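You operate a simulated robot arm through the tools that you are given. There is no shell and no other tool.

The job below is to be done with a simulated robot arm. You get a single attempt, and the scene is never put back.

JOB
Bring branch B up to 6 bar and join it to branch C.
Fine: set B's dial, plug the square white coupler into B's free socket and the round white one into C's, then open B's valve; Clamp stays fed, the Cross-feed lamp never lights; the other couplers, valves and dials stay.

The check looks at the end state, three seconds after you hand in, the way a careful person would. Anything else that was tipped, shoved, dropped, spilled or broken makes it a failure.

ROBOT AND FRAMES
A 6-joint arm with a two-finger parallel gripper, fixed in place. Base frame: the origin is at the foot of the arm, x ahead of it, y to its left, z up; the work surface is at about z = 800. Readings come in mm, rad, newtons and seconds.
Its first joint turns from -2.897 to 2.897 rad. Payload 3.43 kg.
Tool frame: the origin (TCP) lies between the finger pads and is the grasp point; the fingertips stand 34 mm ahead of it; z points along the fingers, y is the line along which they close. Largest opening 128 mm; finger width 24, thickness 12; the body of the gripper, 48 by 130 mm, starts 96 mm behind the TCP.
Orientation is that of the tool frame in the base frame, as a unit quaternion [x, y, z, w]. With the fingers straight down and closing along the base's y, the tool's x points along the base's -x, its y along +y and its z along -z.

CONTROLS
- The arm moves only by the tool send_rows. Its argument "series" is one flat list of numbers, 7 for each row, row after row: the finger opening in mm, from 0 to 128, then the shift along the tool's x, y, z in mm, then the turn, a rotation vector about the tool's x, y, z in rad. In form: [fingers, tx, ty, tz, ax, ay, az, fingers, tx, ty, tz, ax, ay, az, ...]. A call has 1 to 20 rows; each row shifts and turns the commanded pose from where the row before left it, along the tool's axes as they then stand. Rows are played at 5 a second. More than 50 mm and 0.15 rad between two rows, or a gripper value outside its range, and nothing of the call is played. Where a pose cannot be reached the arm comes as near as it can. A force on the tool above 40 N (or 10 N above the force at the start of the call, whichever is more), or a blocked arm, ends the call early, and 0.2 s more pass. The fingers move at their own pace (about 153 mm/s each) and stop on an object; they squeeze with about 37 N. The grip force told is the motor's: it shows also when the fingers shut on nothing. Time passes only in rows, and 0.2 s behind the last, so rows that do not move let the fingers close. The reply holds the time, the measured pose of the TCP, the force on the tool along the base axes, the opening and the grip force, in the units named above and with some noise, with the torque about the TCP (base axes, N m) and any sound that the robot's microphone picked up.
- Cameras (640 x 400 px; columns grow to the right, rows downward): "scene" is fixed at [217.7, -649.1, 1417.9]; the picture's right is [0.99, 0.13, 0.00], its down [0.12, -0.94, -0.33] and it looks along [-0.04, 0.32, -0.95] (base axes); focal length 214 px, centre (320, 200). "wrist" rides on the gripper at [76, -11, -160] in the tool frame; the picture's right is [0.15, 0.99, 0.00], its down [-0.88, 0.13, -0.46] and it looks along [-0.45, 0.07, 0.89] (tool axes); focal length 234 px, centre (320, 200). There is no depth. A picture from a camera that has moved, and an enlarged one, comes with that camera's place and axes in the base frame and with its lens.
- get_image(camera): a new picture of that camera. It takes no simulated time.
- enlarge(camera, box): a new picture of the part [left, top, right, bottom] of that camera's present view, enlarged. It takes no simulated time.
- job_done(): hands the job in; it is judged then, once.

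Nothing tells you positions but the pictures and the camera data. Unless the task says otherwise, let go and move clear before handing in.

The tools are called after ">>>" as a command line: name --argument value ..., lists and objects as JSON in quotes. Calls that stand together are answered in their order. send_rows: Moves the arm, as the interface text tells. Its arguments: {"type":"object","properties":{"series":{"type":"array"}},"required":["series"]} The other tools are called the same way: get_image (camera) takes a picture; enlarge (camera, box) takes an enlarged picture of a part of a camera's view; job_done () hands the job in.

At the start:

```text
time_s: 0.0
eef_pos: [575.2, -269.7, 1104.3]
orientation: [0.0, 1.0, -0.001, 0.001]
force: [-0.8, 0.0, 0.1]
ft_torque: [-0.03, 0.01, -0.03]
opening: 128.3
grasp_force: 0.1
```

scene: 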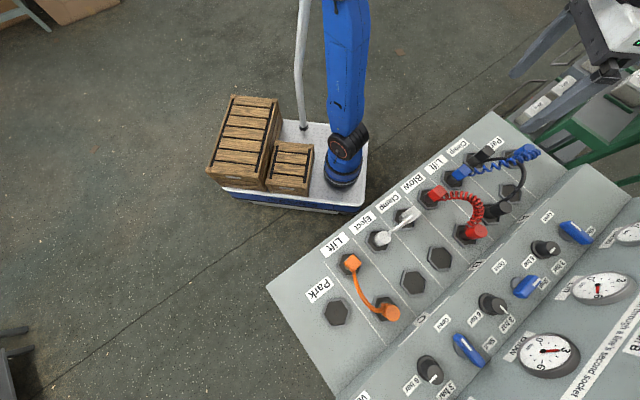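
wrist: 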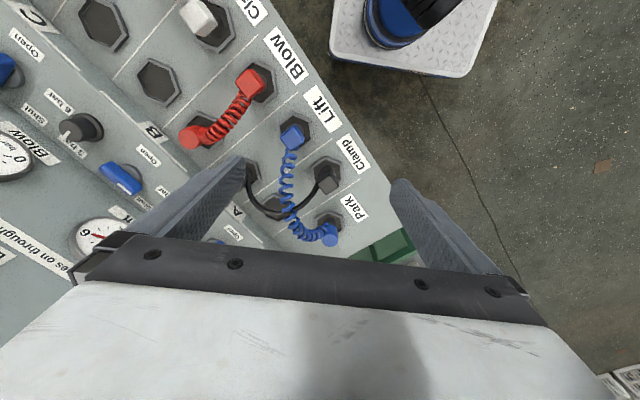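

I see a console with branches A, B and C, each with dials, valves, gauges and sockets. I'll look at enlarged pictures before moving anything.

>>> enlarge --camera "scene" --box '[260, 200, 460, 400]'

>>> enlarge --camera "scene" --box '[440, 200, 640, 400]'

>>> enlarge --camera "scene" --box '[360, 100, 560, 260]'

>>> enlarge --camera "wrist" --box '[0, 0, 320, 280]'

```text
2.00 times, centred on (360, 300) of scene
camera zoom: at [217.7, -649.1, 1417.9], right [0.99, 0.13, 0.0], down [0.12, -0.94, -0.33], along [-0.04, 0.32, -0.95], focal length 429 px, centre (240, 0)
```

zoom: 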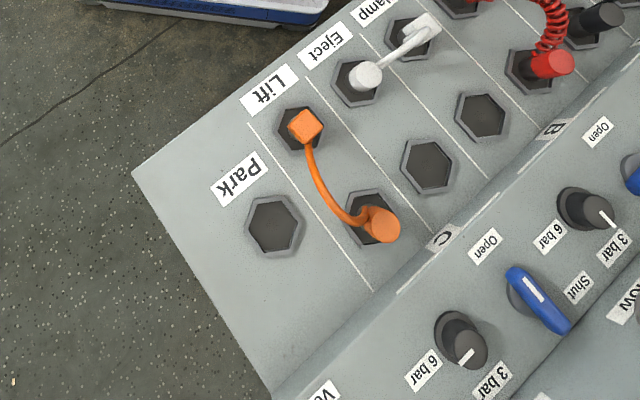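

```text
2.00 times, centred on (540, 300) of scene
camera zoom: at [217.7, -649.1, 1417.9], right [0.99, 0.13, 0.0], down [0.12, -0.94, -0.33], along [-0.04, 0.32, -0.95], focal length 429 px, centre (-120, 0)
```

zoom: 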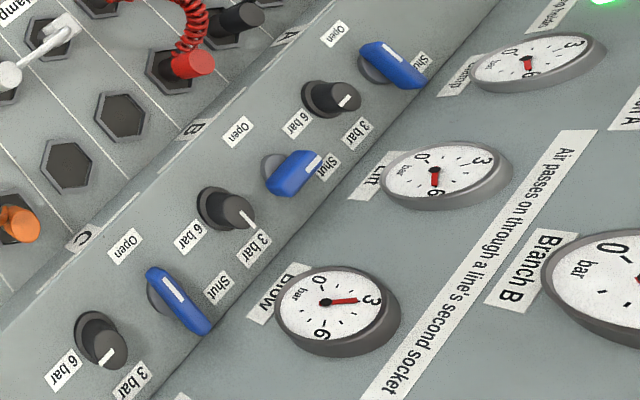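

```text
2.50 times, centred on (460, 180) of scene
camera zoom: at [217.7, -649.1, 1417.9], right [0.99, 0.13, 0.0], down [0.12, -0.94, -0.33], along [-0.04, 0.32, -0.95], focal length 536 px, centre (-30, 250)
```

zoom: 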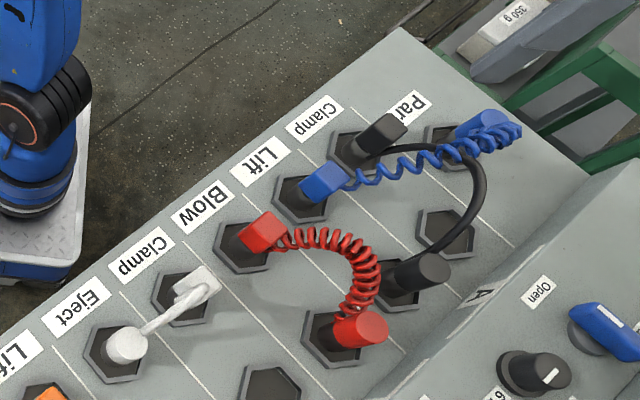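

```text
1.43 times, centred on (160, 140) of wrist
camera zoom: at [499.2, -281.3, 1266.6], right [-0.15, 0.99, 0.0], down [0.88, 0.13, 0.46], along [0.45, 0.06, -0.89], focal length 334 px, centre (549, 286)
```

zoom: 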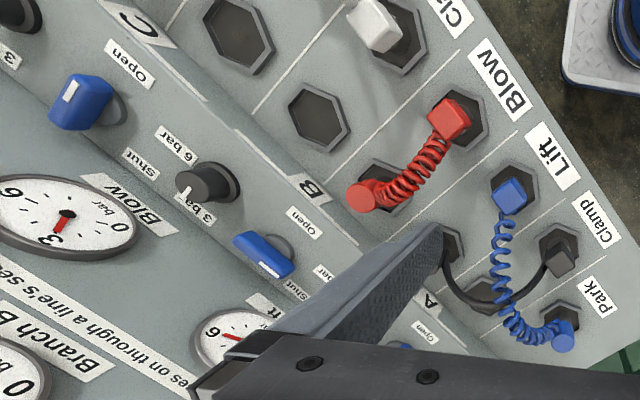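

The console's upper panel is at about z≈840 and turned roughly 45° in plan. I'll move the wrist camera over it for closer looks and touch nothing yet.

>>> send_rows --series '[128, 20, -38, 0, 0, 0, 0, 128, 20, -38, 0, 0, 0, 0, 128, 20, -38, 0, 0, 0, 0, 128, 20, -38, 0, 0, 0, 0, 128, 20, -38, 0, 0, 0, 0, 128, 20, -38, 0, 0, 0, 0]'

>>> get_image --camera "wrist"

>>> get_image --camera "scene"

```text
time_s: 1.4
eef_pos: [456.0, -499.7, 1104.7]
orientation: [0.0, 1.0, -0.001, 0.001]
force: [-1.4, 0.4, 0.2]
ft_torque: [-0.05, -0.02, -0.03]
opening: 128.2
grasp_force: 0.1
```

```text
taken
camera wrist: at [379.6, -509.8, 1266.3], right [-0.15, 0.99, 0.0], down [0.88, 0.13, 0.46], along [0.45, 0.06, -0.89], focal length 234 px, centre (320, 200)
```

wrist: 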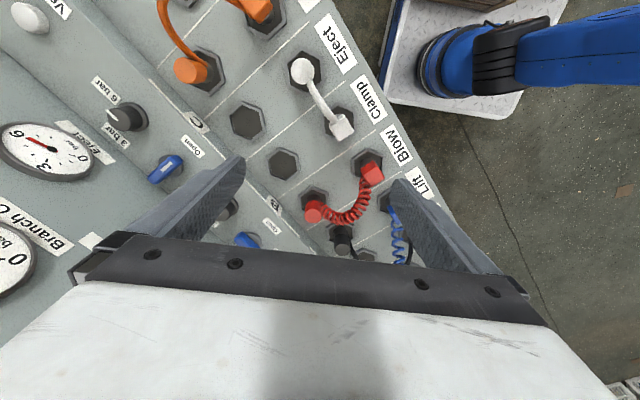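

```text
taken
```

scene: 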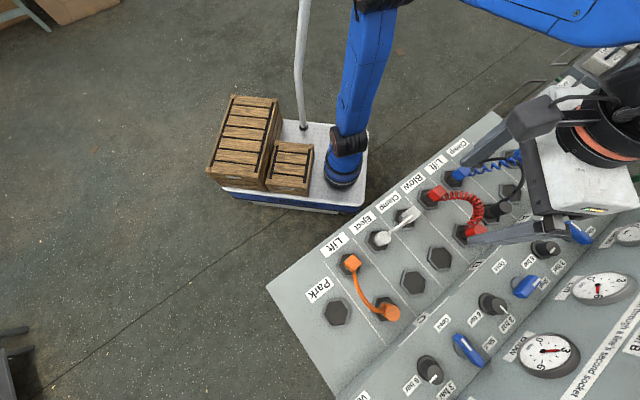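

The blue arm is ours, and the white jumper sits between the Eject and second Clamp sockets. I'll enlarge the wrist view to read the labels and dials.

>>> enlarge --camera "wrist" --box '[200, 0, 440, 150]'

>>> enlarge --camera "wrist" --box '[200, 120, 440, 270]'

>>> enlarge --camera "wrist" --box '[0, 30, 240, 180]'

>>> enlarge --camera "scene" --box '[370, 190, 450, 240]'

>>> enlarge --camera "scene" --box '[400, 250, 560, 400]'

```text
2.67 times, centred on (320, 75) of wrist
camera zoom: at [379.6, -509.8, 1266.3], right [-0.15, 0.99, 0.0], down [0.88, 0.13, 0.46], along [0.45, 0.06, -0.89], focal length 624 px, centre (320, 533)
```

zoom: 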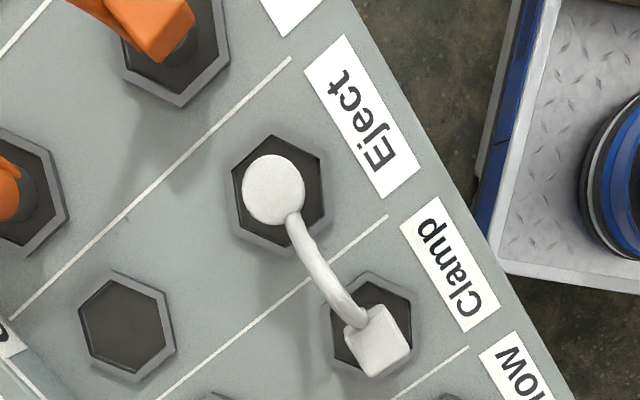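

```text
2.67 times, centred on (320, 195) of wrist
camera zoom: at [379.6, -509.8, 1266.3], right [-0.15, 0.99, 0.0], down [0.88, 0.13, 0.46], along [0.45, 0.06, -0.89], focal length 624 px, centre (320, 213)
```

zoom: 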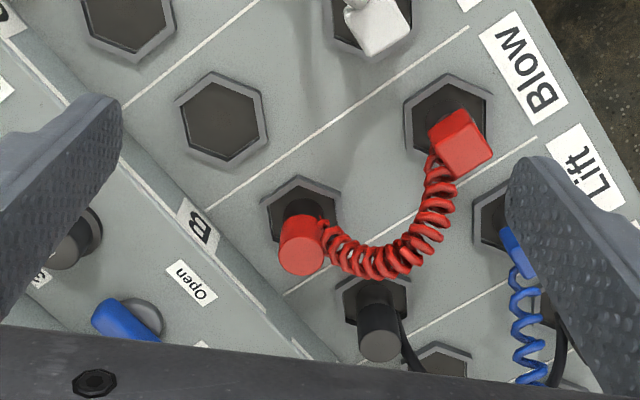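

```text
2.67 times, centred on (120, 105) of wrist
camera zoom: at [379.6, -509.8, 1266.3], right [-0.15, 0.99, 0.0], down [0.88, 0.13, 0.46], along [0.45, 0.06, -0.89], focal length 624 px, centre (853, 453)
```

zoom: 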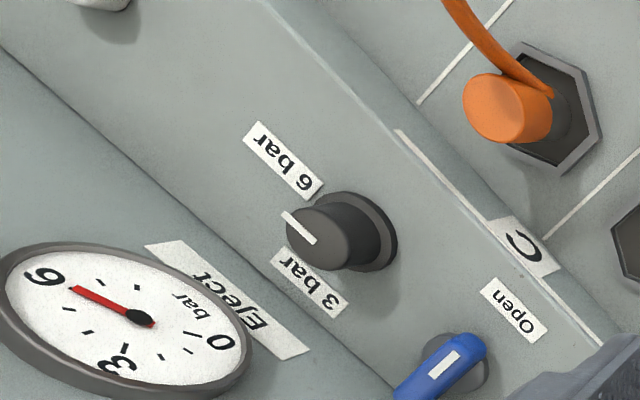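

```text
8.00 times, centred on (410, 215) of scene
camera zoom: at [217.7, -649.1, 1417.9], right [0.99, 0.13, 0.0], down [0.12, -0.94, -0.33], along [-0.04, 0.32, -0.95], focal length 1716 px, centre (-400, 80)
```

zoom: 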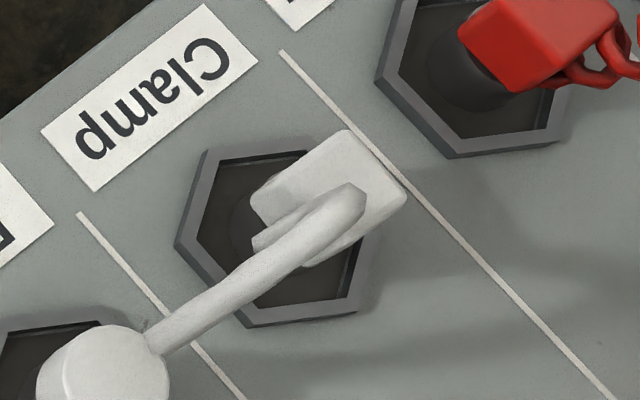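

```text
2.67 times, centred on (480, 325) of scene
camera zoom: at [217.7, -649.1, 1417.9], right [0.99, 0.13, 0.0], down [0.12, -0.94, -0.33], along [-0.04, 0.32, -0.95], focal length 572 px, centre (-107, -133)
```

zoom: 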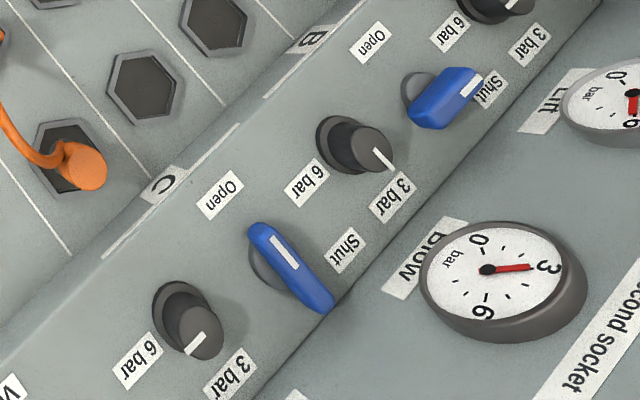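

Triangulating, the deck is at z≈800, the socket pitch is about 104 mm along the row, and the row lies at 45° in the base frame. I'll move out and yaw 45° so the wrist camera looks square at branch B's dial and valve.

>>> send_rows --series '[128, -35, -20, 13, 0, 0, 0, 128, -35, -20, 13, 0, 0, 0, 128, -34, -20, 14, 0, 0, 0, 128, 0, 0, 0, 0, 0, 0.131, 128, 0, 0, 0, 0, 0, 0.131, 128, 0, 0, 0, 0, 0, 0.131, 128, 0, 0, 0, 0, 0, 0.131, 128, 0, 0, 0, 0, 0, 0.131, 128, 0, 0, 0, 0, 0, 0.13]'

>>> get_image --camera "wrist"

>>> get_image --camera "scene"

```text
time_s: 3.4
eef_pos: [558.9, -559.1, 1063.5]
orientation: [0.385, 0.923, 0.0, 0.0]
force: [0.4, 0.4, 0.1]
ft_torque: [-0.02, 0.01, 0.0]
opening: 127.8
grasp_force: 0.1
```

```text
taken
camera wrist: at [497.3, -512.0, 1226.7], right [0.6, 0.8, 0.0], down [0.71, -0.53, 0.46], along [0.37, -0.27, -0.89], focal length 234 px, centre (320, 200)
```

wrist: 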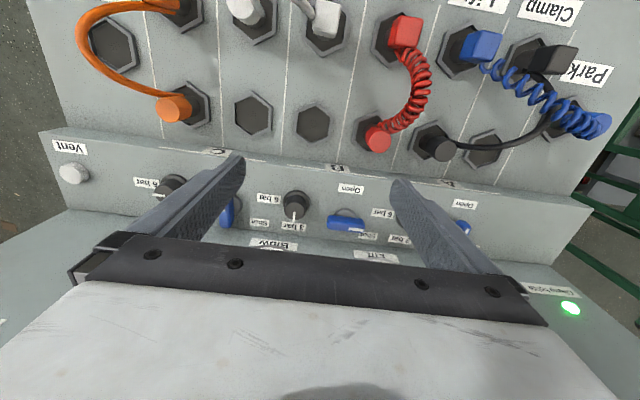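

```text
taken
```

scene: 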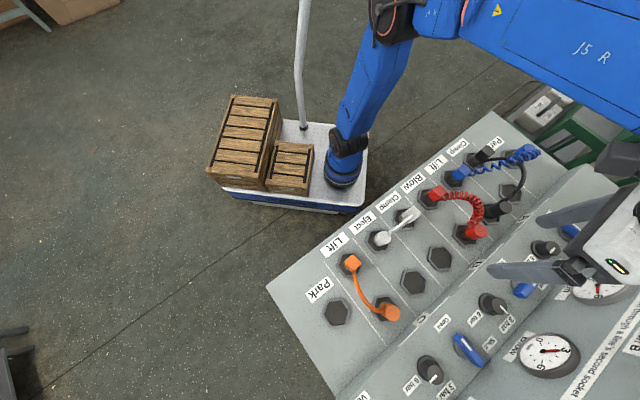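

B's dial and valve show between the fingers; the Vent button and the green lamp are at the sides. I'll enlarge the details.

>>> enlarge --camera "wrist" --box '[240, 160, 400, 260]'

>>> enlarge --camera "wrist" --box '[220, 0, 380, 100]'

>>> enlarge --camera "wrist" --box '[480, 250, 640, 350]'

>>> enlarge --camera "wrist" --box '[200, 60, 400, 185]'

```text
4.00 times, centred on (320, 210) of wrist
camera zoom: at [497.3, -512.0, 1226.7], right [0.6, 0.8, 0.0], down [0.71, -0.53, 0.46], along [0.37, -0.27, -0.89], focal length 937 px, centre (320, 160)
```

zoom: 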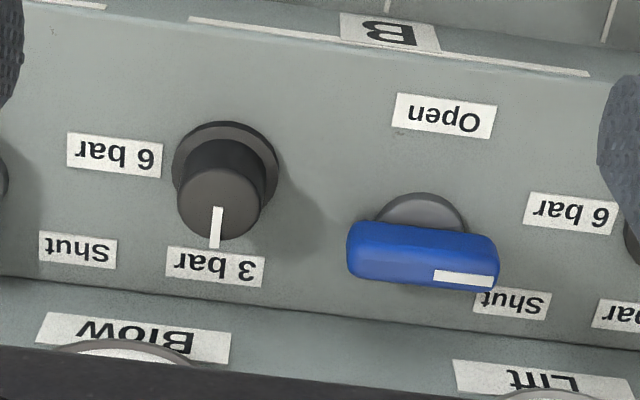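

```text
4.00 times, centred on (300, 50) of wrist
camera zoom: at [497.3, -512.0, 1226.7], right [0.6, 0.8, 0.0], down [0.71, -0.53, 0.46], along [0.37, -0.27, -0.89], focal length 937 px, centre (400, 800)
```

zoom: 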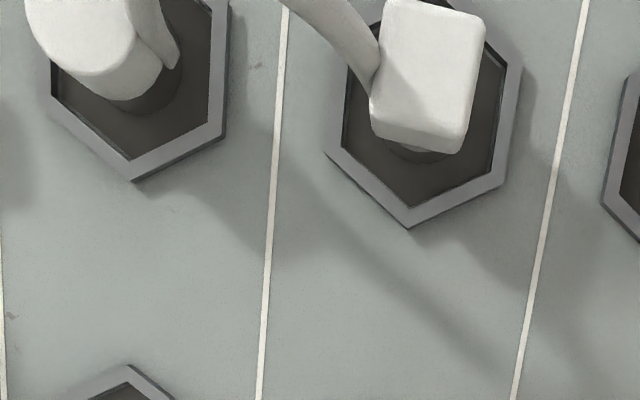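

```text
4.00 times, centred on (560, 300) of wrist
camera zoom: at [497.3, -512.0, 1226.7], right [0.6, 0.8, 0.0], down [0.71, -0.53, 0.46], along [0.37, -0.27, -0.89], focal length 937 px, centre (-640, -200)
```

zoom: 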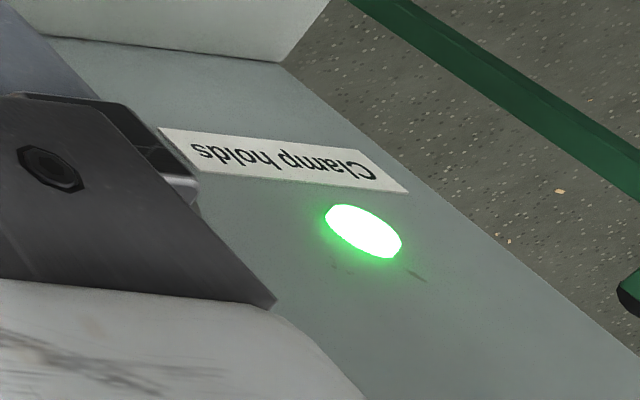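

```text
3.20 times, centred on (300, 122) of wrist
camera zoom: at [497.3, -512.0, 1226.7], right [0.6, 0.8, 0.0], down [0.71, -0.53, 0.46], along [0.37, -0.27, -0.89], focal length 749 px, centre (384, 448)
```

zoom: 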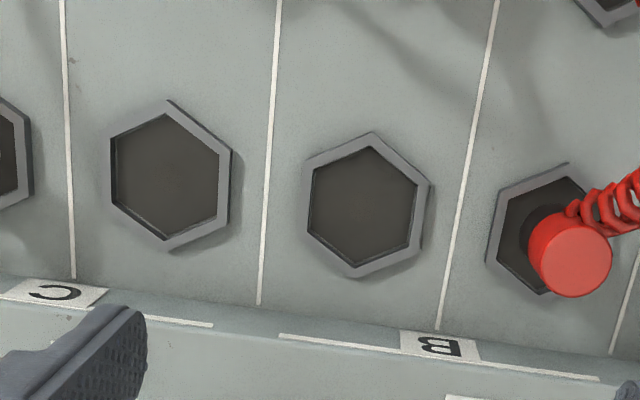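

The dial mark points at 3 bar (away from the robot), the valve handle points at Shut, and "Clamp holds" is lit green. I'll shift to a second viewpoint to triangulate heights and the tilt of the middle panel.

>>> send_rows --series '[128, -35, -35, 0, 0, 0, 0, 128, -35, -35, 0, 0, 0, 0, 128, 0, -10, 0, 0, 0, 0]'

>>> get_image --camera "wrist"

>>> enlarge --camera "wrist" --box '[280, 120, 480, 245]'

```text
time_s: 4.2
eef_pos: [552.1, -666.7, 1063.6]
orientation: [0.384, 0.923, 0.0, 0.001]
force: [-0.9, -0.3, -0.6]
ft_torque: [-0.03, -0.02, 0.0]
opening: 127.9
grasp_force: 0.1
```

```text
taken
camera wrist: at [489.6, -620.2, 1225.8], right [0.6, 0.8, 0.0], down [0.71, -0.53, 0.46], along [0.37, -0.27, -0.89], focal length 234 px, centre (320, 200)
```

wrist: 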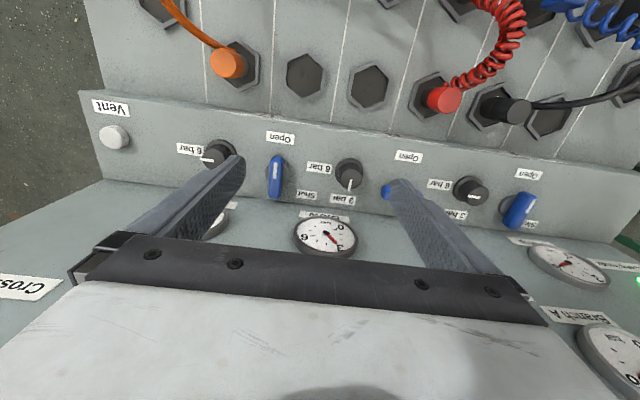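

```text
3.20 times, centred on (380, 182) of wrist
camera zoom: at [489.6, -620.2, 1225.8], right [0.6, 0.8, 0.0], down [0.71, -0.53, 0.46], along [0.37, -0.27, -0.89], focal length 749 px, centre (128, 256)
```

zoom: 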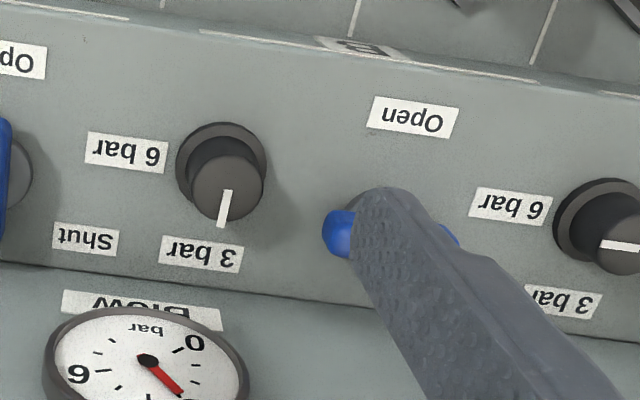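

The middle panel works out as horizontal at z≈851. B's knob is centred near (630, −664) with its top at about z=880, so its axis is vertical. I'll go above it, yaw back, narrow the fingers and check the alignment.

>>> send_rows --series '[128, -17.7, 19.1, 21.2, 0, 0, 0, 128, -17.7, 19.1, 21.2, 0, 0, 0, 128, -17.6, 19.2, 21.2, 0, 0, 0, 100, 0, 0, 0, 0, 0, -0.131, 80, 0, 0, 0, 0, 0, -0.131, 70, 0, 0, 0, 0, 0, -0.131, 70, 0, 0, 0, 0, 0, -0.131, 70, 0, 0, 0, 0, 0, -0.131, 70, 0, 0, 0, 0, 0, -0.13]'

>>> get_image --camera "wrist"

>>> enlarge --camera "wrist" --box '[240, 100, 400, 200]'

>>> get_image --camera "scene"

```text
time_s: 6.2
eef_pos: [630.2, -661.6, 1002.6]
orientation: [-0.001, 1.0, -0.001, 0.001]
force: [0.6, -0.8, -0.7]
ft_torque: [0.05, 0.01, 0.03]
opening: 70.2
grasp_force: 0.1
```

```text
taken
camera wrist: at [554.6, -672.9, 1163.9], right [-0.15, 0.99, 0.0], down [0.88, 0.13, 0.46], along [0.45, 0.07, -0.89], focal length 234 px, centre (320, 200)
```

wrist: 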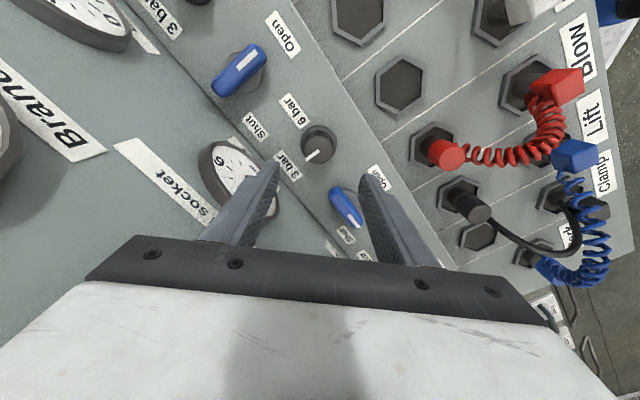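

```text
4.00 times, centred on (320, 150) of wrist
camera zoom: at [554.6, -672.9, 1163.9], right [-0.15, 0.99, 0.0], down [0.88, 0.13, 0.46], along [0.45, 0.07, -0.89], focal length 937 px, centre (320, 400)
```

zoom: 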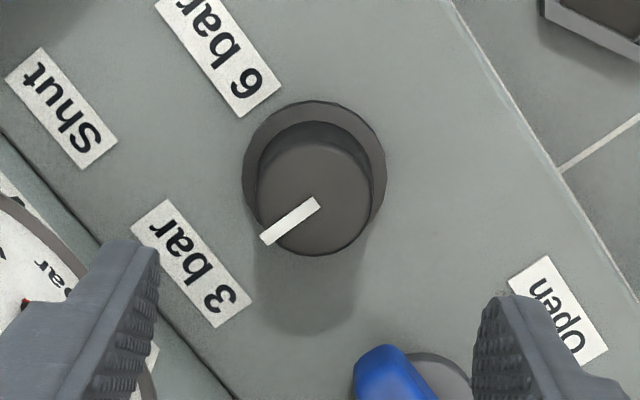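

```text
taken
```

scene: 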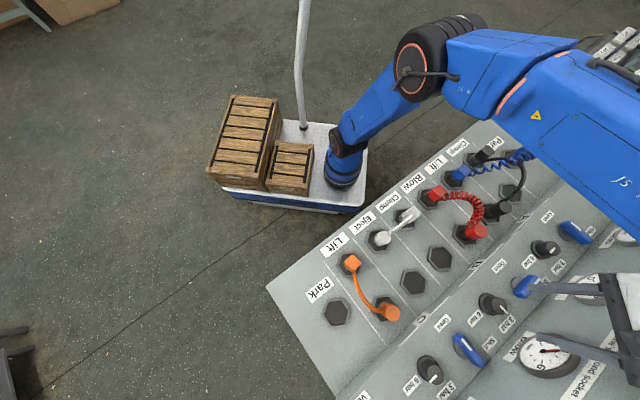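

The knob sits under the tool, its mark points at 3 bar, and the fingers are clear of the valve. I'll lower most of the way with the fingers at 60 mm and look again.

>>> send_rows --series '[62, 0.2, -1.6, 30, 0, 0, 0, 62, 0, 0, 30, 0, 0, 0, 62, 0, 0, 30, 0, 0, 0, 62, 0, 0, 0, 0, 0, 0]'

>>> get_image --camera "wrist"

>>> enlarge --camera "wrist" --box '[240, 140, 400, 240]'

>>> enlarge --camera "scene" --box '[440, 220, 600, 370]'

```text
time_s: 7.2
eef_pos: [630.6, -662.7, 910.5]
orientation: [0.0, 1.0, 0.0, 0.001]
force: [0.4, -1.0, -0.9]
ft_torque: [0.01, 0.03, -0.02]
opening: 62.1
grasp_force: 0.1
```

```text
taken
camera wrist: at [554.7, -673.8, 1072.9], right [-0.15, 0.99, 0.0], down [0.88, 0.13, 0.46], along [0.45, 0.06, -0.89], focal length 234 px, centre (320, 200)
```

wrist: 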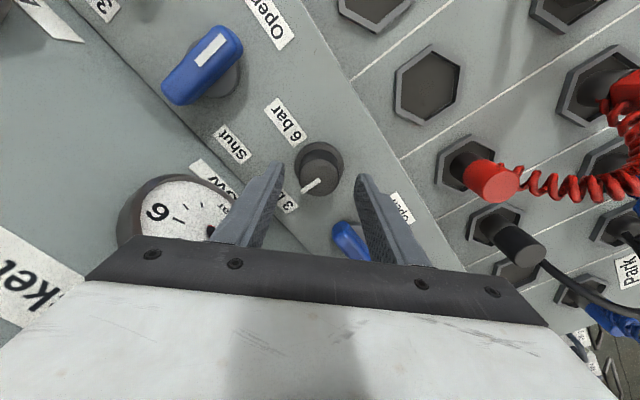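

```text
4.00 times, centred on (320, 190) of wrist
camera zoom: at [554.7, -673.8, 1072.9], right [-0.15, 0.99, 0.0], down [0.88, 0.13, 0.46], along [0.45, 0.06, -0.89], focal length 937 px, centre (320, 240)
```

zoom: 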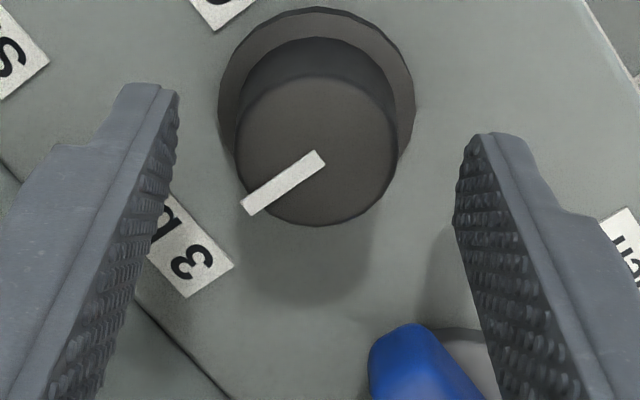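

```text
2.67 times, centred on (520, 295) of scene
camera zoom: at [217.7, -649.1, 1417.9], right [0.99, 0.13, 0.0], down [0.12, -0.94, -0.33], along [-0.04, 0.32, -0.95], focal length 572 px, centre (-213, -53)
```

zoom: 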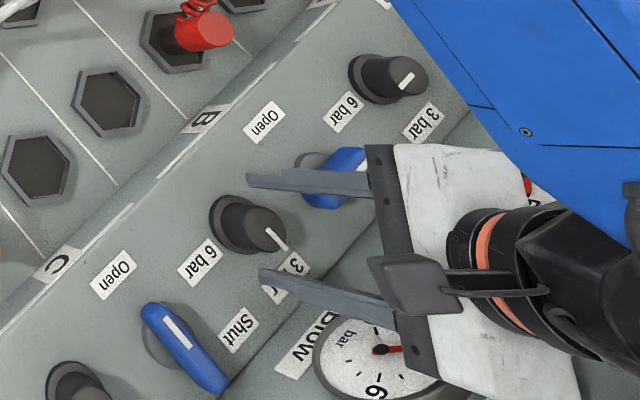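

The knob's top centre is within about 1 mm of the tool axis. I'll go down 16 mm so the tips stay above the flange, then close on it.

>>> send_rows --series '[62, 0, 0, 8, 0, 0, 0, 62, 0, 0, 8.5, 0, 0, 0, 62, 0, 0, 0, 0, 0, 0, 28, 0, 0, 0, 0, 0, 0, 28, 0, 0, 0, 0, 0, 0, 28, 0, 0, 0, 0, 0, 0]'

>>> enlarge --camera "wrist" --box '[240, 140, 400, 240]'

```text
time_s: 8.6
eef_pos: [630.4, -664.6, 892.8]
orientation: [0.0, 1.0, -0.001, 0.001]
force: [2.8, -15.6, 2.8]
ft_torque: [-0.72, -0.29, 0.0]
opening: 36.8
grasp_force: 45.1
```

```text
4.00 times, centred on (320, 190) of wrist
camera zoom: at [554.1, -674.7, 1056.5], right [-0.15, 0.99, 0.0], down [0.88, 0.13, 0.46], along [0.45, 0.06, -0.89], focal length 937 px, centre (320, 240)
```

zoom: 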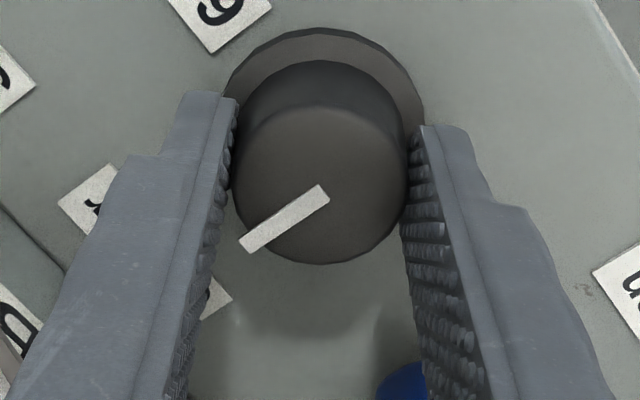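

The grip is on, but a 15 N sideways load shows the knob is about 2 mm further toward −y. I'll relieve that before turning.

>>> send_rows --series '[28, 0, -1, 0, 0, 0, 0, 28, 0, -1, 0, 0, 0, 0]'

```text
time_s: 9.2
eef_pos: [630.2, -664.0, 894.5]
orientation: [0.0, 1.0, 0.0, 0.001]
force: [1.9, 0.9, 3.8]
ft_torque: [0.07, -0.26, -0.01]
opening: 37.0
grasp_force: 45.5
```

That relieved it. I'll turn the knob clockwise as seen from above, 45° first, then check.

>>> send_rows --series '[28, 0, 0, 0, 0, 0, 0.1, 28, 0, 0, 0, 0, 0, 0.1, 28, 0, 0, 0, 0, 0, 0.1, 28, 0, 0, 0, 0, 0, 0.1, 28, 0, 0, 0, 0, 0, 0.1, 28, 0, 0, 0, 0, 0, 0.1, 28, 0, 0, 0, 0, 0, 0.1, 28, 0, 0, 0, 0, 0, 0.085]'

>>> enlarge --camera "wrist" --box '[240, 140, 400, 240]'

>>> enlarge --camera "scene" --box '[440, 220, 600, 370]'

```text
time_s: 11.0
eef_pos: [630.5, -664.8, 895.6]
orientation: [0.384, 0.923, 0.0, 0.0]
force: [-4.7, 24.1, -22.0]
ft_torque: [0.56, 0.26, -0.01]
opening: 37.4
grasp_force: 44.7
```

```text
4.00 times, centred on (320, 190) of wrist
camera zoom: at [568.5, -618.7, 1056.7], right [0.6, 0.8, 0.0], down [0.71, -0.53, 0.46], along [0.37, -0.27, -0.89], focal length 937 px, centre (320, 240)
```

zoom: 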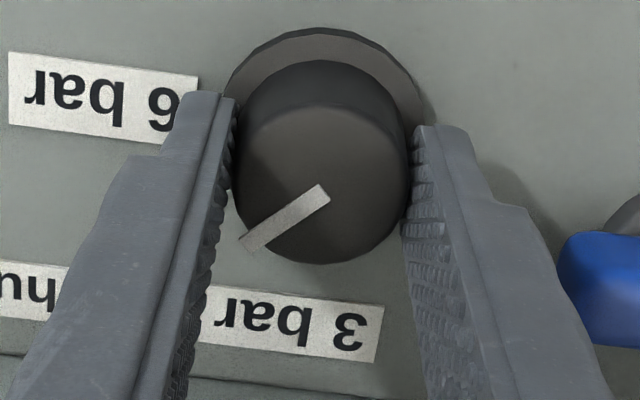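

```text
2.67 times, centred on (520, 295) of scene
camera zoom: at [217.7, -649.1, 1417.9], right [0.99, 0.13, 0.0], down [0.12, -0.94, -0.33], along [-0.04, 0.32, -0.95], focal length 572 px, centre (-213, -53)
```

zoom: 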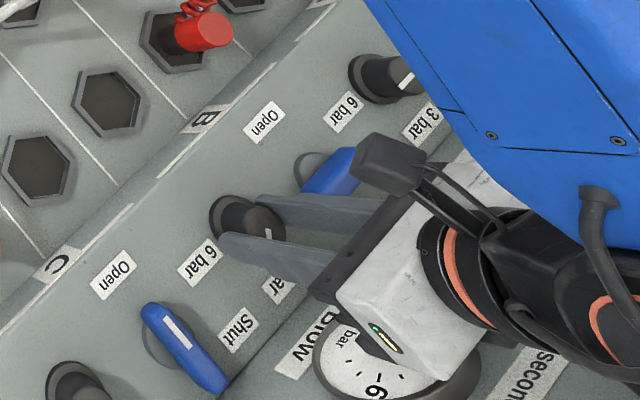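

The knob followed for the full 45°. A modest side load built up, so I'll ease the tool about 1.5 mm and check before the rest of the turn.

>>> send_rows --series '[28, 1.0, 1.0, 1.0, 0, 0, 0, 28, 0, 0, 0, 0, 0, 0]'

```text
time_s: 11.6
eef_pos: [630.2, -664.4, 894.3]
orientation: [0.383, 0.924, -0.001, 0.001]
force: [1.8, 2.8, -2.3]
ft_torque: [0.33, 0.29, 0.02]
opening: 37.1
grasp_force: 45.1
```

>>> send_rows --series '[28, 0, 0, 0, 0, 0, 0.1, 28, 0, 0, 0, 0, 0, 0.1, 28, 0, 0, 0, 0, 0, 0.1, 28, 0, 0, 0, 0, 0, 0.1, 28, 0, 0, 0, 0, 0, 0.1, 28, 0, 0, 0, 0, 0, 0.1, 28, 0, 0, 0, 0, 0, 0.1, 28, 0, 0, 0, 0, 0, 0.085]'

>>> enlarge --camera "wrist" --box '[240, 140, 400, 240]'

>>> enlarge --camera "scene" --box '[440, 220, 600, 370]'

```text
time_s: 13.4
eef_pos: [629.0, -665.2, 895.6]
orientation: [0.708, 0.707, -0.001, 0.002]
force: [5.3, -29.8, 21.8]
ft_torque: [-1.23, -0.11, 0.08]
opening: 37.2
grasp_force: 44.7
```

```text
4.00 times, centred on (320, 190) of wrist
camera zoom: at [618.0, -588.1, 1056.4], right [0.99, 0.14, 0.0], down [0.13, -0.88, 0.46], along [0.07, -0.45, -0.89], focal length 937 px, centre (320, 240)
```

zoom: 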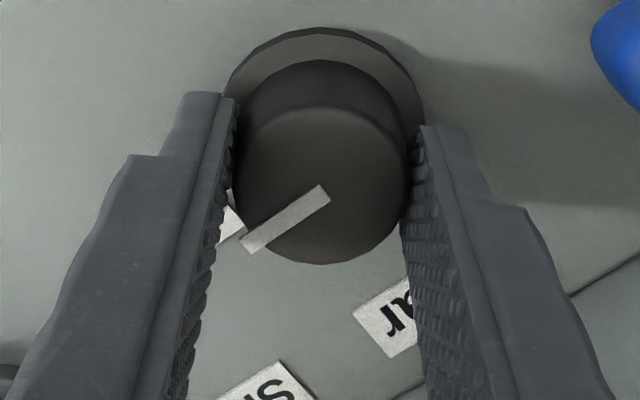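

```text
2.67 times, centred on (520, 295) of scene
camera zoom: at [217.7, -649.1, 1417.9], right [0.99, 0.13, 0.0], down [0.12, -0.94, -0.33], along [-0.04, 0.32, -0.95], focal length 572 px, centre (-213, -53)
```

zoom: 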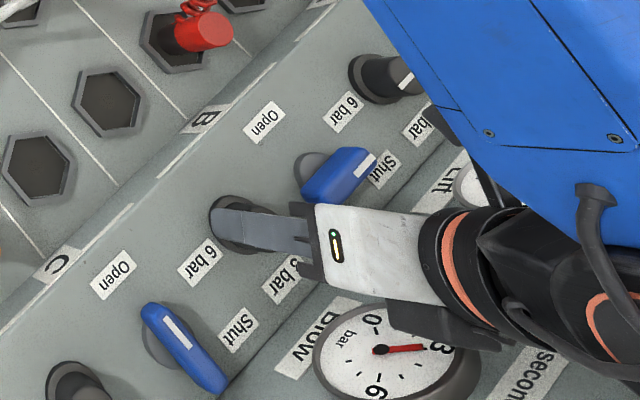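

The knob is turned 90° and its mark faces 6 bar. I'll relieve the load, then open the fingers to let go.

>>> send_rows --series '[28, -1.5, 0, -1.0, 0, 0, 0, 28, 0, 0, 0, 0, 0, 0]'

```text
time_s: 14.0
eef_pos: [629.1, -664.6, 894.8]
orientation: [0.708, 0.707, 0.0, 0.001]
force: [0.3, -12.3, 12.8]
ft_torque: [-0.7, -0.03, 0.02]
opening: 37.2
grasp_force: 44.7
```

>>> send_rows --series '[62, 0, 0, 0, 0, 0, 0, 62, 0, 0, 0, 0, 0, 0, 62, 0, 0, -20, 0, 0, 0, 62, 0, 0, -40, 0, 0, 0, 62, 0, 0, -40, 0, 0, 0]'

>>> get_image --camera "wrist"

>>> enlarge --camera "wrist" --box '[220, 80, 420, 205]'

>>> enlarge --camera "scene" --box '[400, 250, 560, 400]'

```text
time_s: 15.2
eef_pos: [629.9, -663.2, 987.5]
orientation: [0.706, 0.708, 0.0, 0.0]
force: [-16.7, 15.2, 0.1]
ft_torque: [-1.88, -2.02, 0.6]
opening: 62.0
grasp_force: 0.0
stopped in row 5: the force on the tool passed its limit at 116 N (the readings are from after the stop); the commanded pose is now the measured one
```

```text
taken
camera wrist: at [618.5, -586.7, 1148.2], right [0.99, 0.15, 0.0], down [0.13, -0.88, 0.46], along [0.07, -0.45, -0.89], focal length 234 px, centre (320, 200)
```

wrist: 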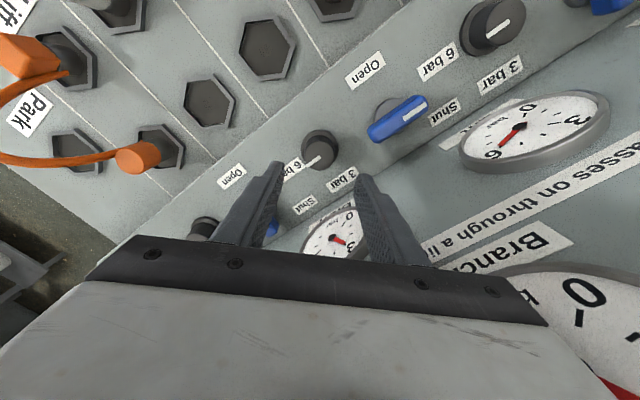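

```text
3.20 times, centred on (320, 142) of wrist
camera zoom: at [618.5, -586.7, 1148.2], right [0.99, 0.15, 0.0], down [0.13, -0.88, 0.46], along [0.07, -0.45, -0.89], focal length 749 px, centre (320, 384)
```

zoom: 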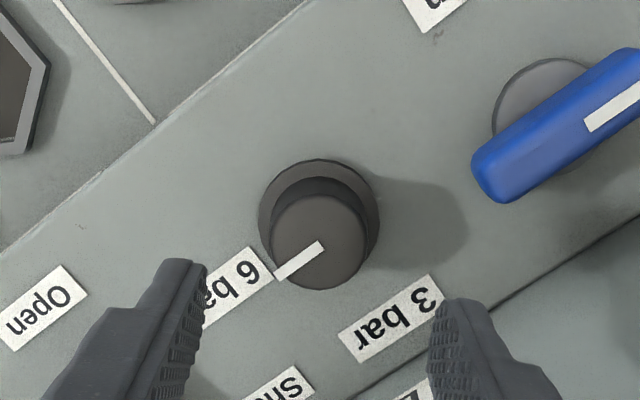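

```text
2.67 times, centred on (480, 325) of scene
camera zoom: at [217.7, -649.1, 1417.9], right [0.99, 0.13, 0.0], down [0.12, -0.94, -0.33], along [-0.04, 0.32, -0.95], focal length 572 px, centre (-107, -133)
```

zoom: 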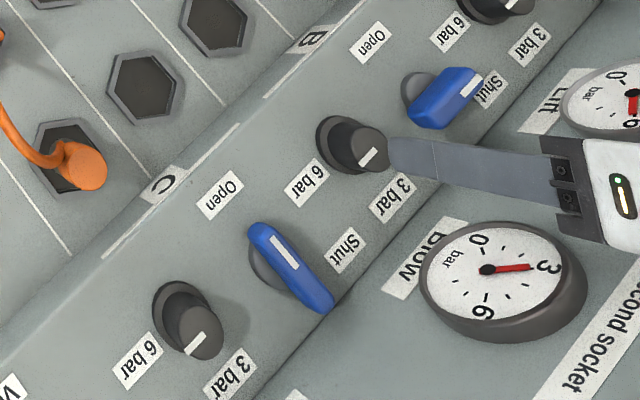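

The dial now points to 6 bar, but the upward move stopped on a 116 N force, with contact about 120 mm above the TCP. I'll find out what was touched before moving again.

>>> get_image --camera "scene"

>>> enlarge --camera "scene" --box '[480, 150, 640, 400]'

>>> enlarge --camera "scene" --box '[340, 0, 640, 190]'

```text
taken
```

scene: 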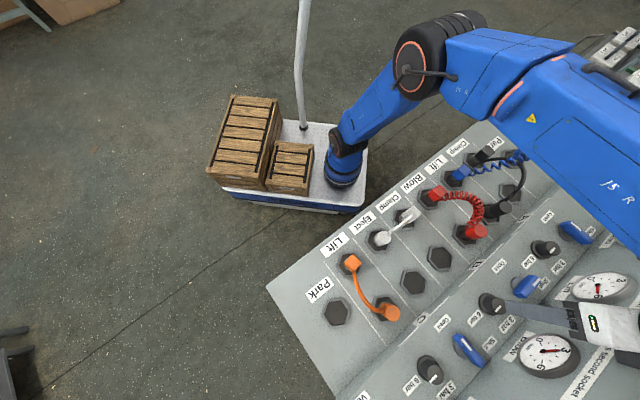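

```text
1.60 times, centred on (560, 275) of scene
camera zoom: at [217.7, -649.1, 1417.9], right [0.99, 0.13, 0.0], down [0.12, -0.94, -0.33], along [-0.04, 0.32, -0.95], focal length 343 px, centre (-64, 80)
```

zoom: 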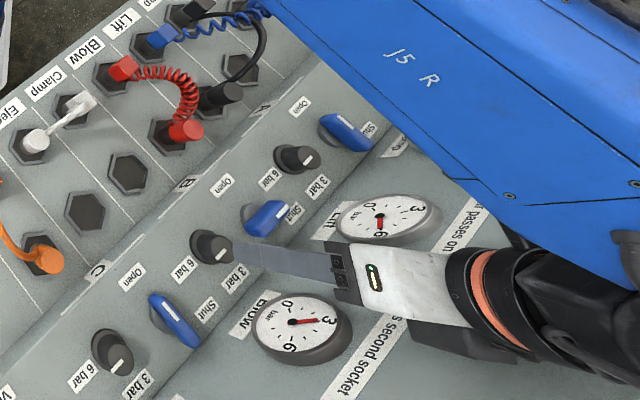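

```text
2.11 times, centred on (490, 95) of scene
camera zoom: at [217.7, -649.1, 1417.9], right [0.99, 0.13, 0.0], down [0.12, -0.94, -0.33], along [-0.04, 0.32, -0.95], focal length 452 px, centre (-38, 421)
```

zoom: 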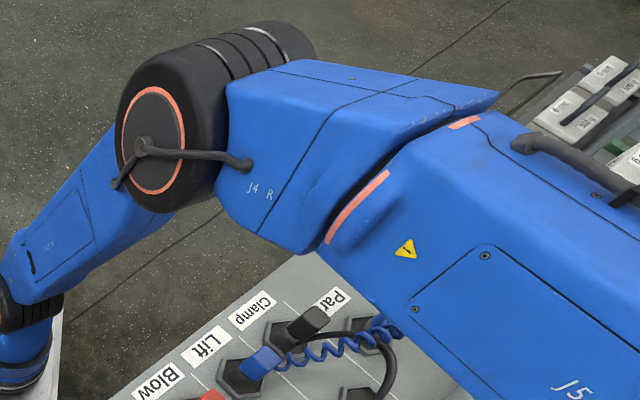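

>>> send_rows --series '[62, 0, 0, 0, 0, 0, 0]'

>>> enlarge --camera "scene" --box '[470, 60, 640, 170]'

>>> enlarge --camera "wrist" --box '[320, 0, 640, 200]'

```text
time_s: 15.6
eef_pos: [629.8, -662.3, 986.2]
orientation: [0.706, 0.708, 0.0, 0.001]
force: [-21.5, 20.5, -0.1]
ft_torque: [-2.56, -2.47, 0.83]
opening: 61.8
grasp_force: 0.0
```

```text
3.64 times, centred on (555, 115) of scene
camera zoom: at [217.7, -649.1, 1417.9], right [0.99, 0.13, 0.0], down [0.12, -0.94, -0.33], along [-0.04, 0.32, -0.95], focal length 780 px, centre (-534, 509)
```

zoom: 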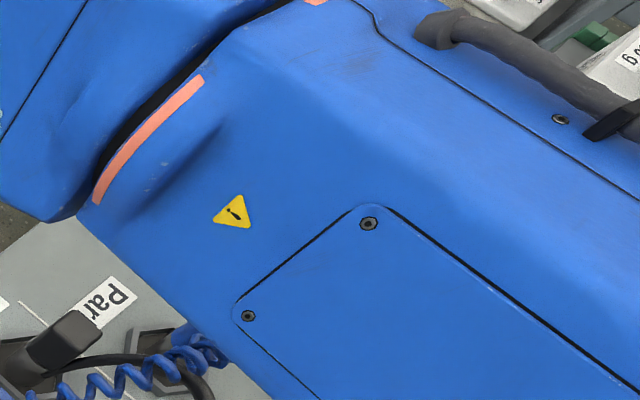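

```text
2.00 times, centred on (480, 100) of wrist
camera zoom: at [618.5, -586.7, 1148.2], right [0.99, 0.15, 0.0], down [0.13, -0.88, 0.46], along [0.07, -0.45, -0.89], focal length 468 px, centre (0, 400)
```

zoom: 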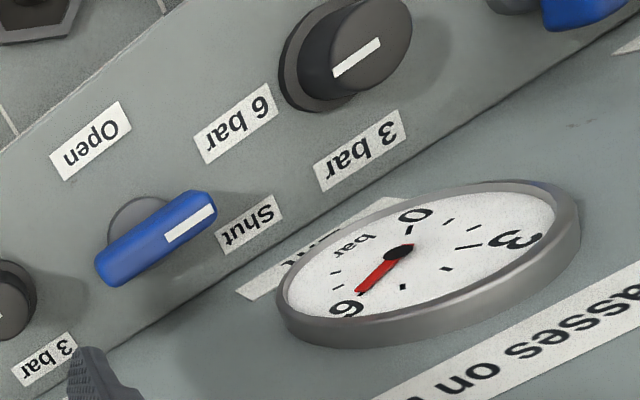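

The force persists at about 30 N, acting horizontally toward the robot about 120 mm above the TCP. That looks like the gripper body or camera touching the arm at this yaw. I'll back down the way I came, where it was free.

>>> send_rows --series '[62, 0, 0, 10, 0, 0, 0, 62, 0, 0, 10, 0, 0, 0, 62, 0, 0, 10, 0, 0, 0, 62, 0, 0, 0, 0, 0, 0]'

>>> enlarge --camera "scene" --box '[520, 180, 760, 330]'

```text
time_s: 16.6
eef_pos: [629.0, -663.9, 957.2]
orientation: [0.707, 0.707, 0.0, 0.0]
force: [-20.7, 18.9, 17.3]
ft_torque: [-2.74, -3.65, 0.78]
opening: 62.0
grasp_force: 0.0
```

```text
refused: 760 is not a number from 0 to 640
```

>>> enlarge --camera "scene" --box '[620, 170, 640, 400]'

>>> enlarge --camera "wrist" --box '[560, 0, 640, 400]'

>>> enlarge --camera "wrist" --box '[0, 0, 640, 400]'

```text
1.74 times, centred on (630, 285) of scene
camera zoom: at [217.7, -649.1, 1417.9], right [0.99, 0.13, 0.0], down [0.12, -0.94, -0.33], along [-0.04, 0.32, -0.95], focal length 373 px, centre (-219, 52)
```

zoom: 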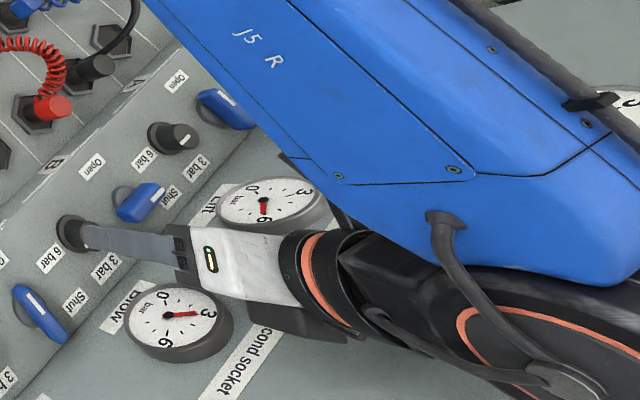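

```text
1.00 times, centred on (600, 200) of wrist (not enlarged: the box is as wide or as high as the picture)
camera zoom: at [618.1, -587.1, 1118.5], right [0.99, 0.15, 0.0], down [0.13, -0.88, 0.46], along [0.07, -0.45, -0.89], focal length 234 px, centre (40, 200)
```

zoom: 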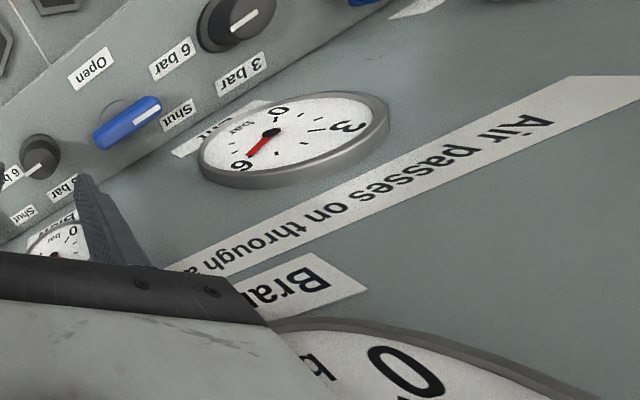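

```text
1.00 times, centred on (320, 200) of wrist (not enlarged: the box is as wide or as high as the picture)
camera zoom: at [618.1, -587.1, 1118.5], right [0.99, 0.15, 0.0], down [0.13, -0.88, 0.46], along [0.07, -0.45, -0.89], focal length 234 px, centre (320, 200)
```

zoom: 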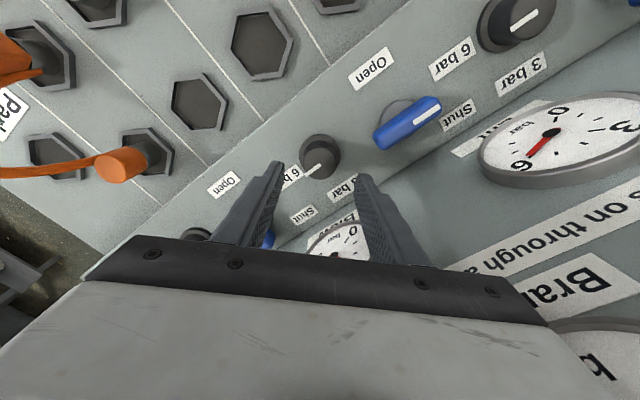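

Re-triangulating with the two wrist views, the gauge board is nearly vertical at about 985–1000 mm outward and rises past z=1035. The gripper body's corner was rubbing on it. I'll back straight away from it toward the robot.

>>> send_rows --series '[62, 3.5, -3.5, 0, 0, 0, 0, 62, 7, -7, 0, 0, 0, 0, 62, 14, -14, 0, 0, 0, 0, 62, 18, -18, 0, 0, 0, 0, 62, 0, 0, 0, 0, 0, 0]'

>>> get_image --camera "wrist"

>>> enlarge --camera "scene" --box '[620, 170, 640, 400]'

```text
time_s: 17.8
eef_pos: [587.7, -620.8, 956.1]
orientation: [0.707, 0.707, 0.0, -0.001]
force: [0.7, -1.2, 0.5]
ft_torque: [-0.03, 0.03, -0.01]
opening: 61.8
grasp_force: 0.1
```

```text
taken
camera wrist: at [576.3, -544.9, 1116.8], right [0.99, 0.15, 0.0], down [0.13, -0.88, 0.45], along [0.07, -0.45, -0.89], focal length 234 px, centre (320, 200)
```

wrist: 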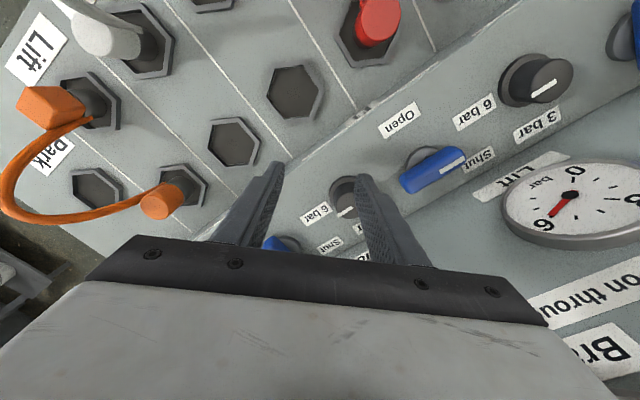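

```text
1.74 times, centred on (630, 285) of scene
camera zoom: at [217.7, -649.1, 1417.9], right [0.99, 0.13, 0.0], down [0.12, -0.94, -0.33], along [-0.04, 0.32, -0.95], focal length 373 px, centre (-219, 52)
```

zoom: 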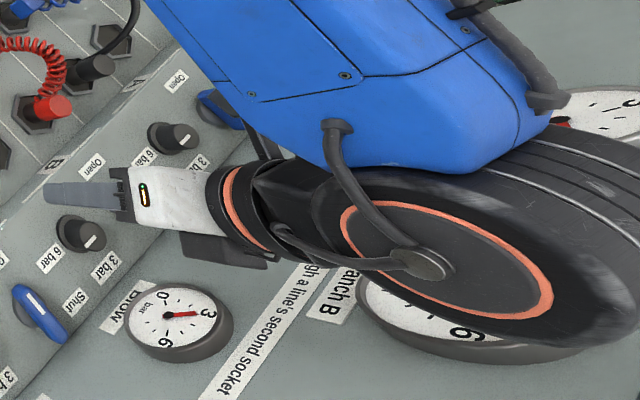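

Free of contact now, and the gauges look unmoved. I'll measure the board precisely with zoomed stereo views, since the valve sits close to it.

>>> enlarge --camera "wrist" --box '[480, 140, 640, 240]'

>>> enlarge --camera "wrist" --box '[540, 240, 640, 360]'

>>> enlarge --camera "scene" --box '[560, 260, 640, 310]'

>>> enlarge --camera "scene" --box '[620, 300, 640, 400]'

```text
4.00 times, centred on (560, 190) of wrist
camera zoom: at [576.3, -544.9, 1116.8], right [0.99, 0.15, 0.0], down [0.13, -0.88, 0.45], along [0.07, -0.45, -0.89], focal length 937 px, centre (-640, 240)
```

zoom: 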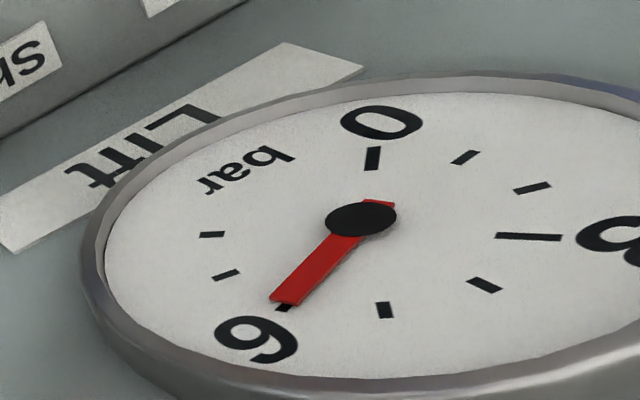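

```text
3.33 times, centred on (590, 300) of wrist
camera zoom: at [576.3, -544.9, 1116.8], right [0.99, 0.15, 0.0], down [0.13, -0.88, 0.45], along [0.07, -0.45, -0.89], focal length 781 px, centre (-580, -133)
```

zoom: 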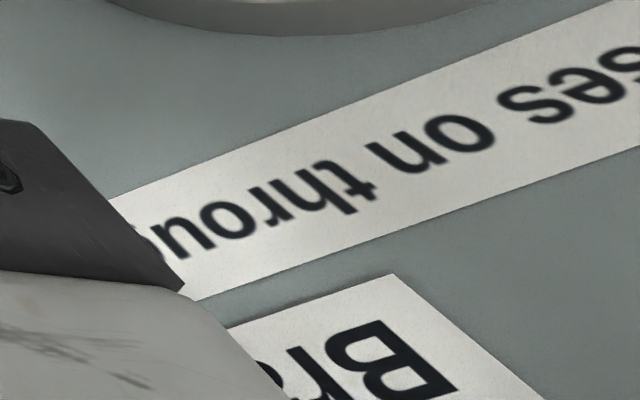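

```text
8.00 times, centred on (600, 285) of scene
camera zoom: at [217.7, -649.1, 1417.9], right [0.99, 0.13, 0.0], down [0.12, -0.94, -0.33], along [-0.04, 0.32, -0.95], focal length 1716 px, centre (-1920, -480)
```

zoom: 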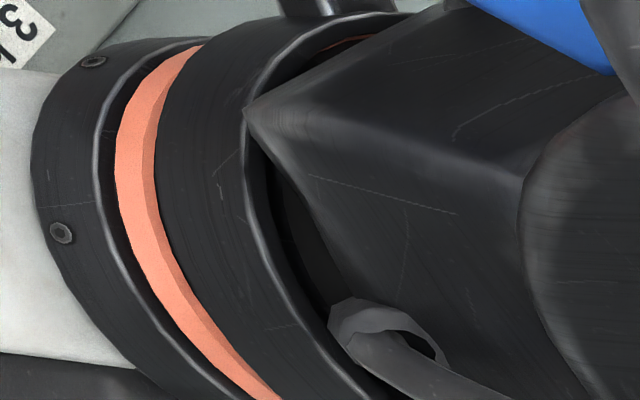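

```text
4.00 times, centred on (630, 350) of scene
camera zoom: at [217.7, -649.1, 1417.9], right [0.99, 0.13, 0.0], down [0.12, -0.94, -0.33], along [-0.04, 0.32, -0.95], focal length 858 px, centre (-920, -400)
```

zoom: 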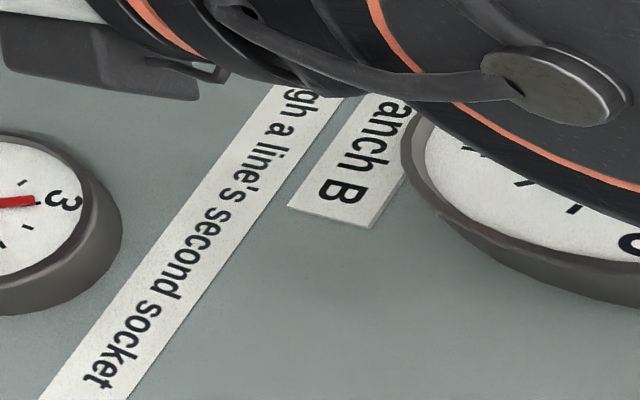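

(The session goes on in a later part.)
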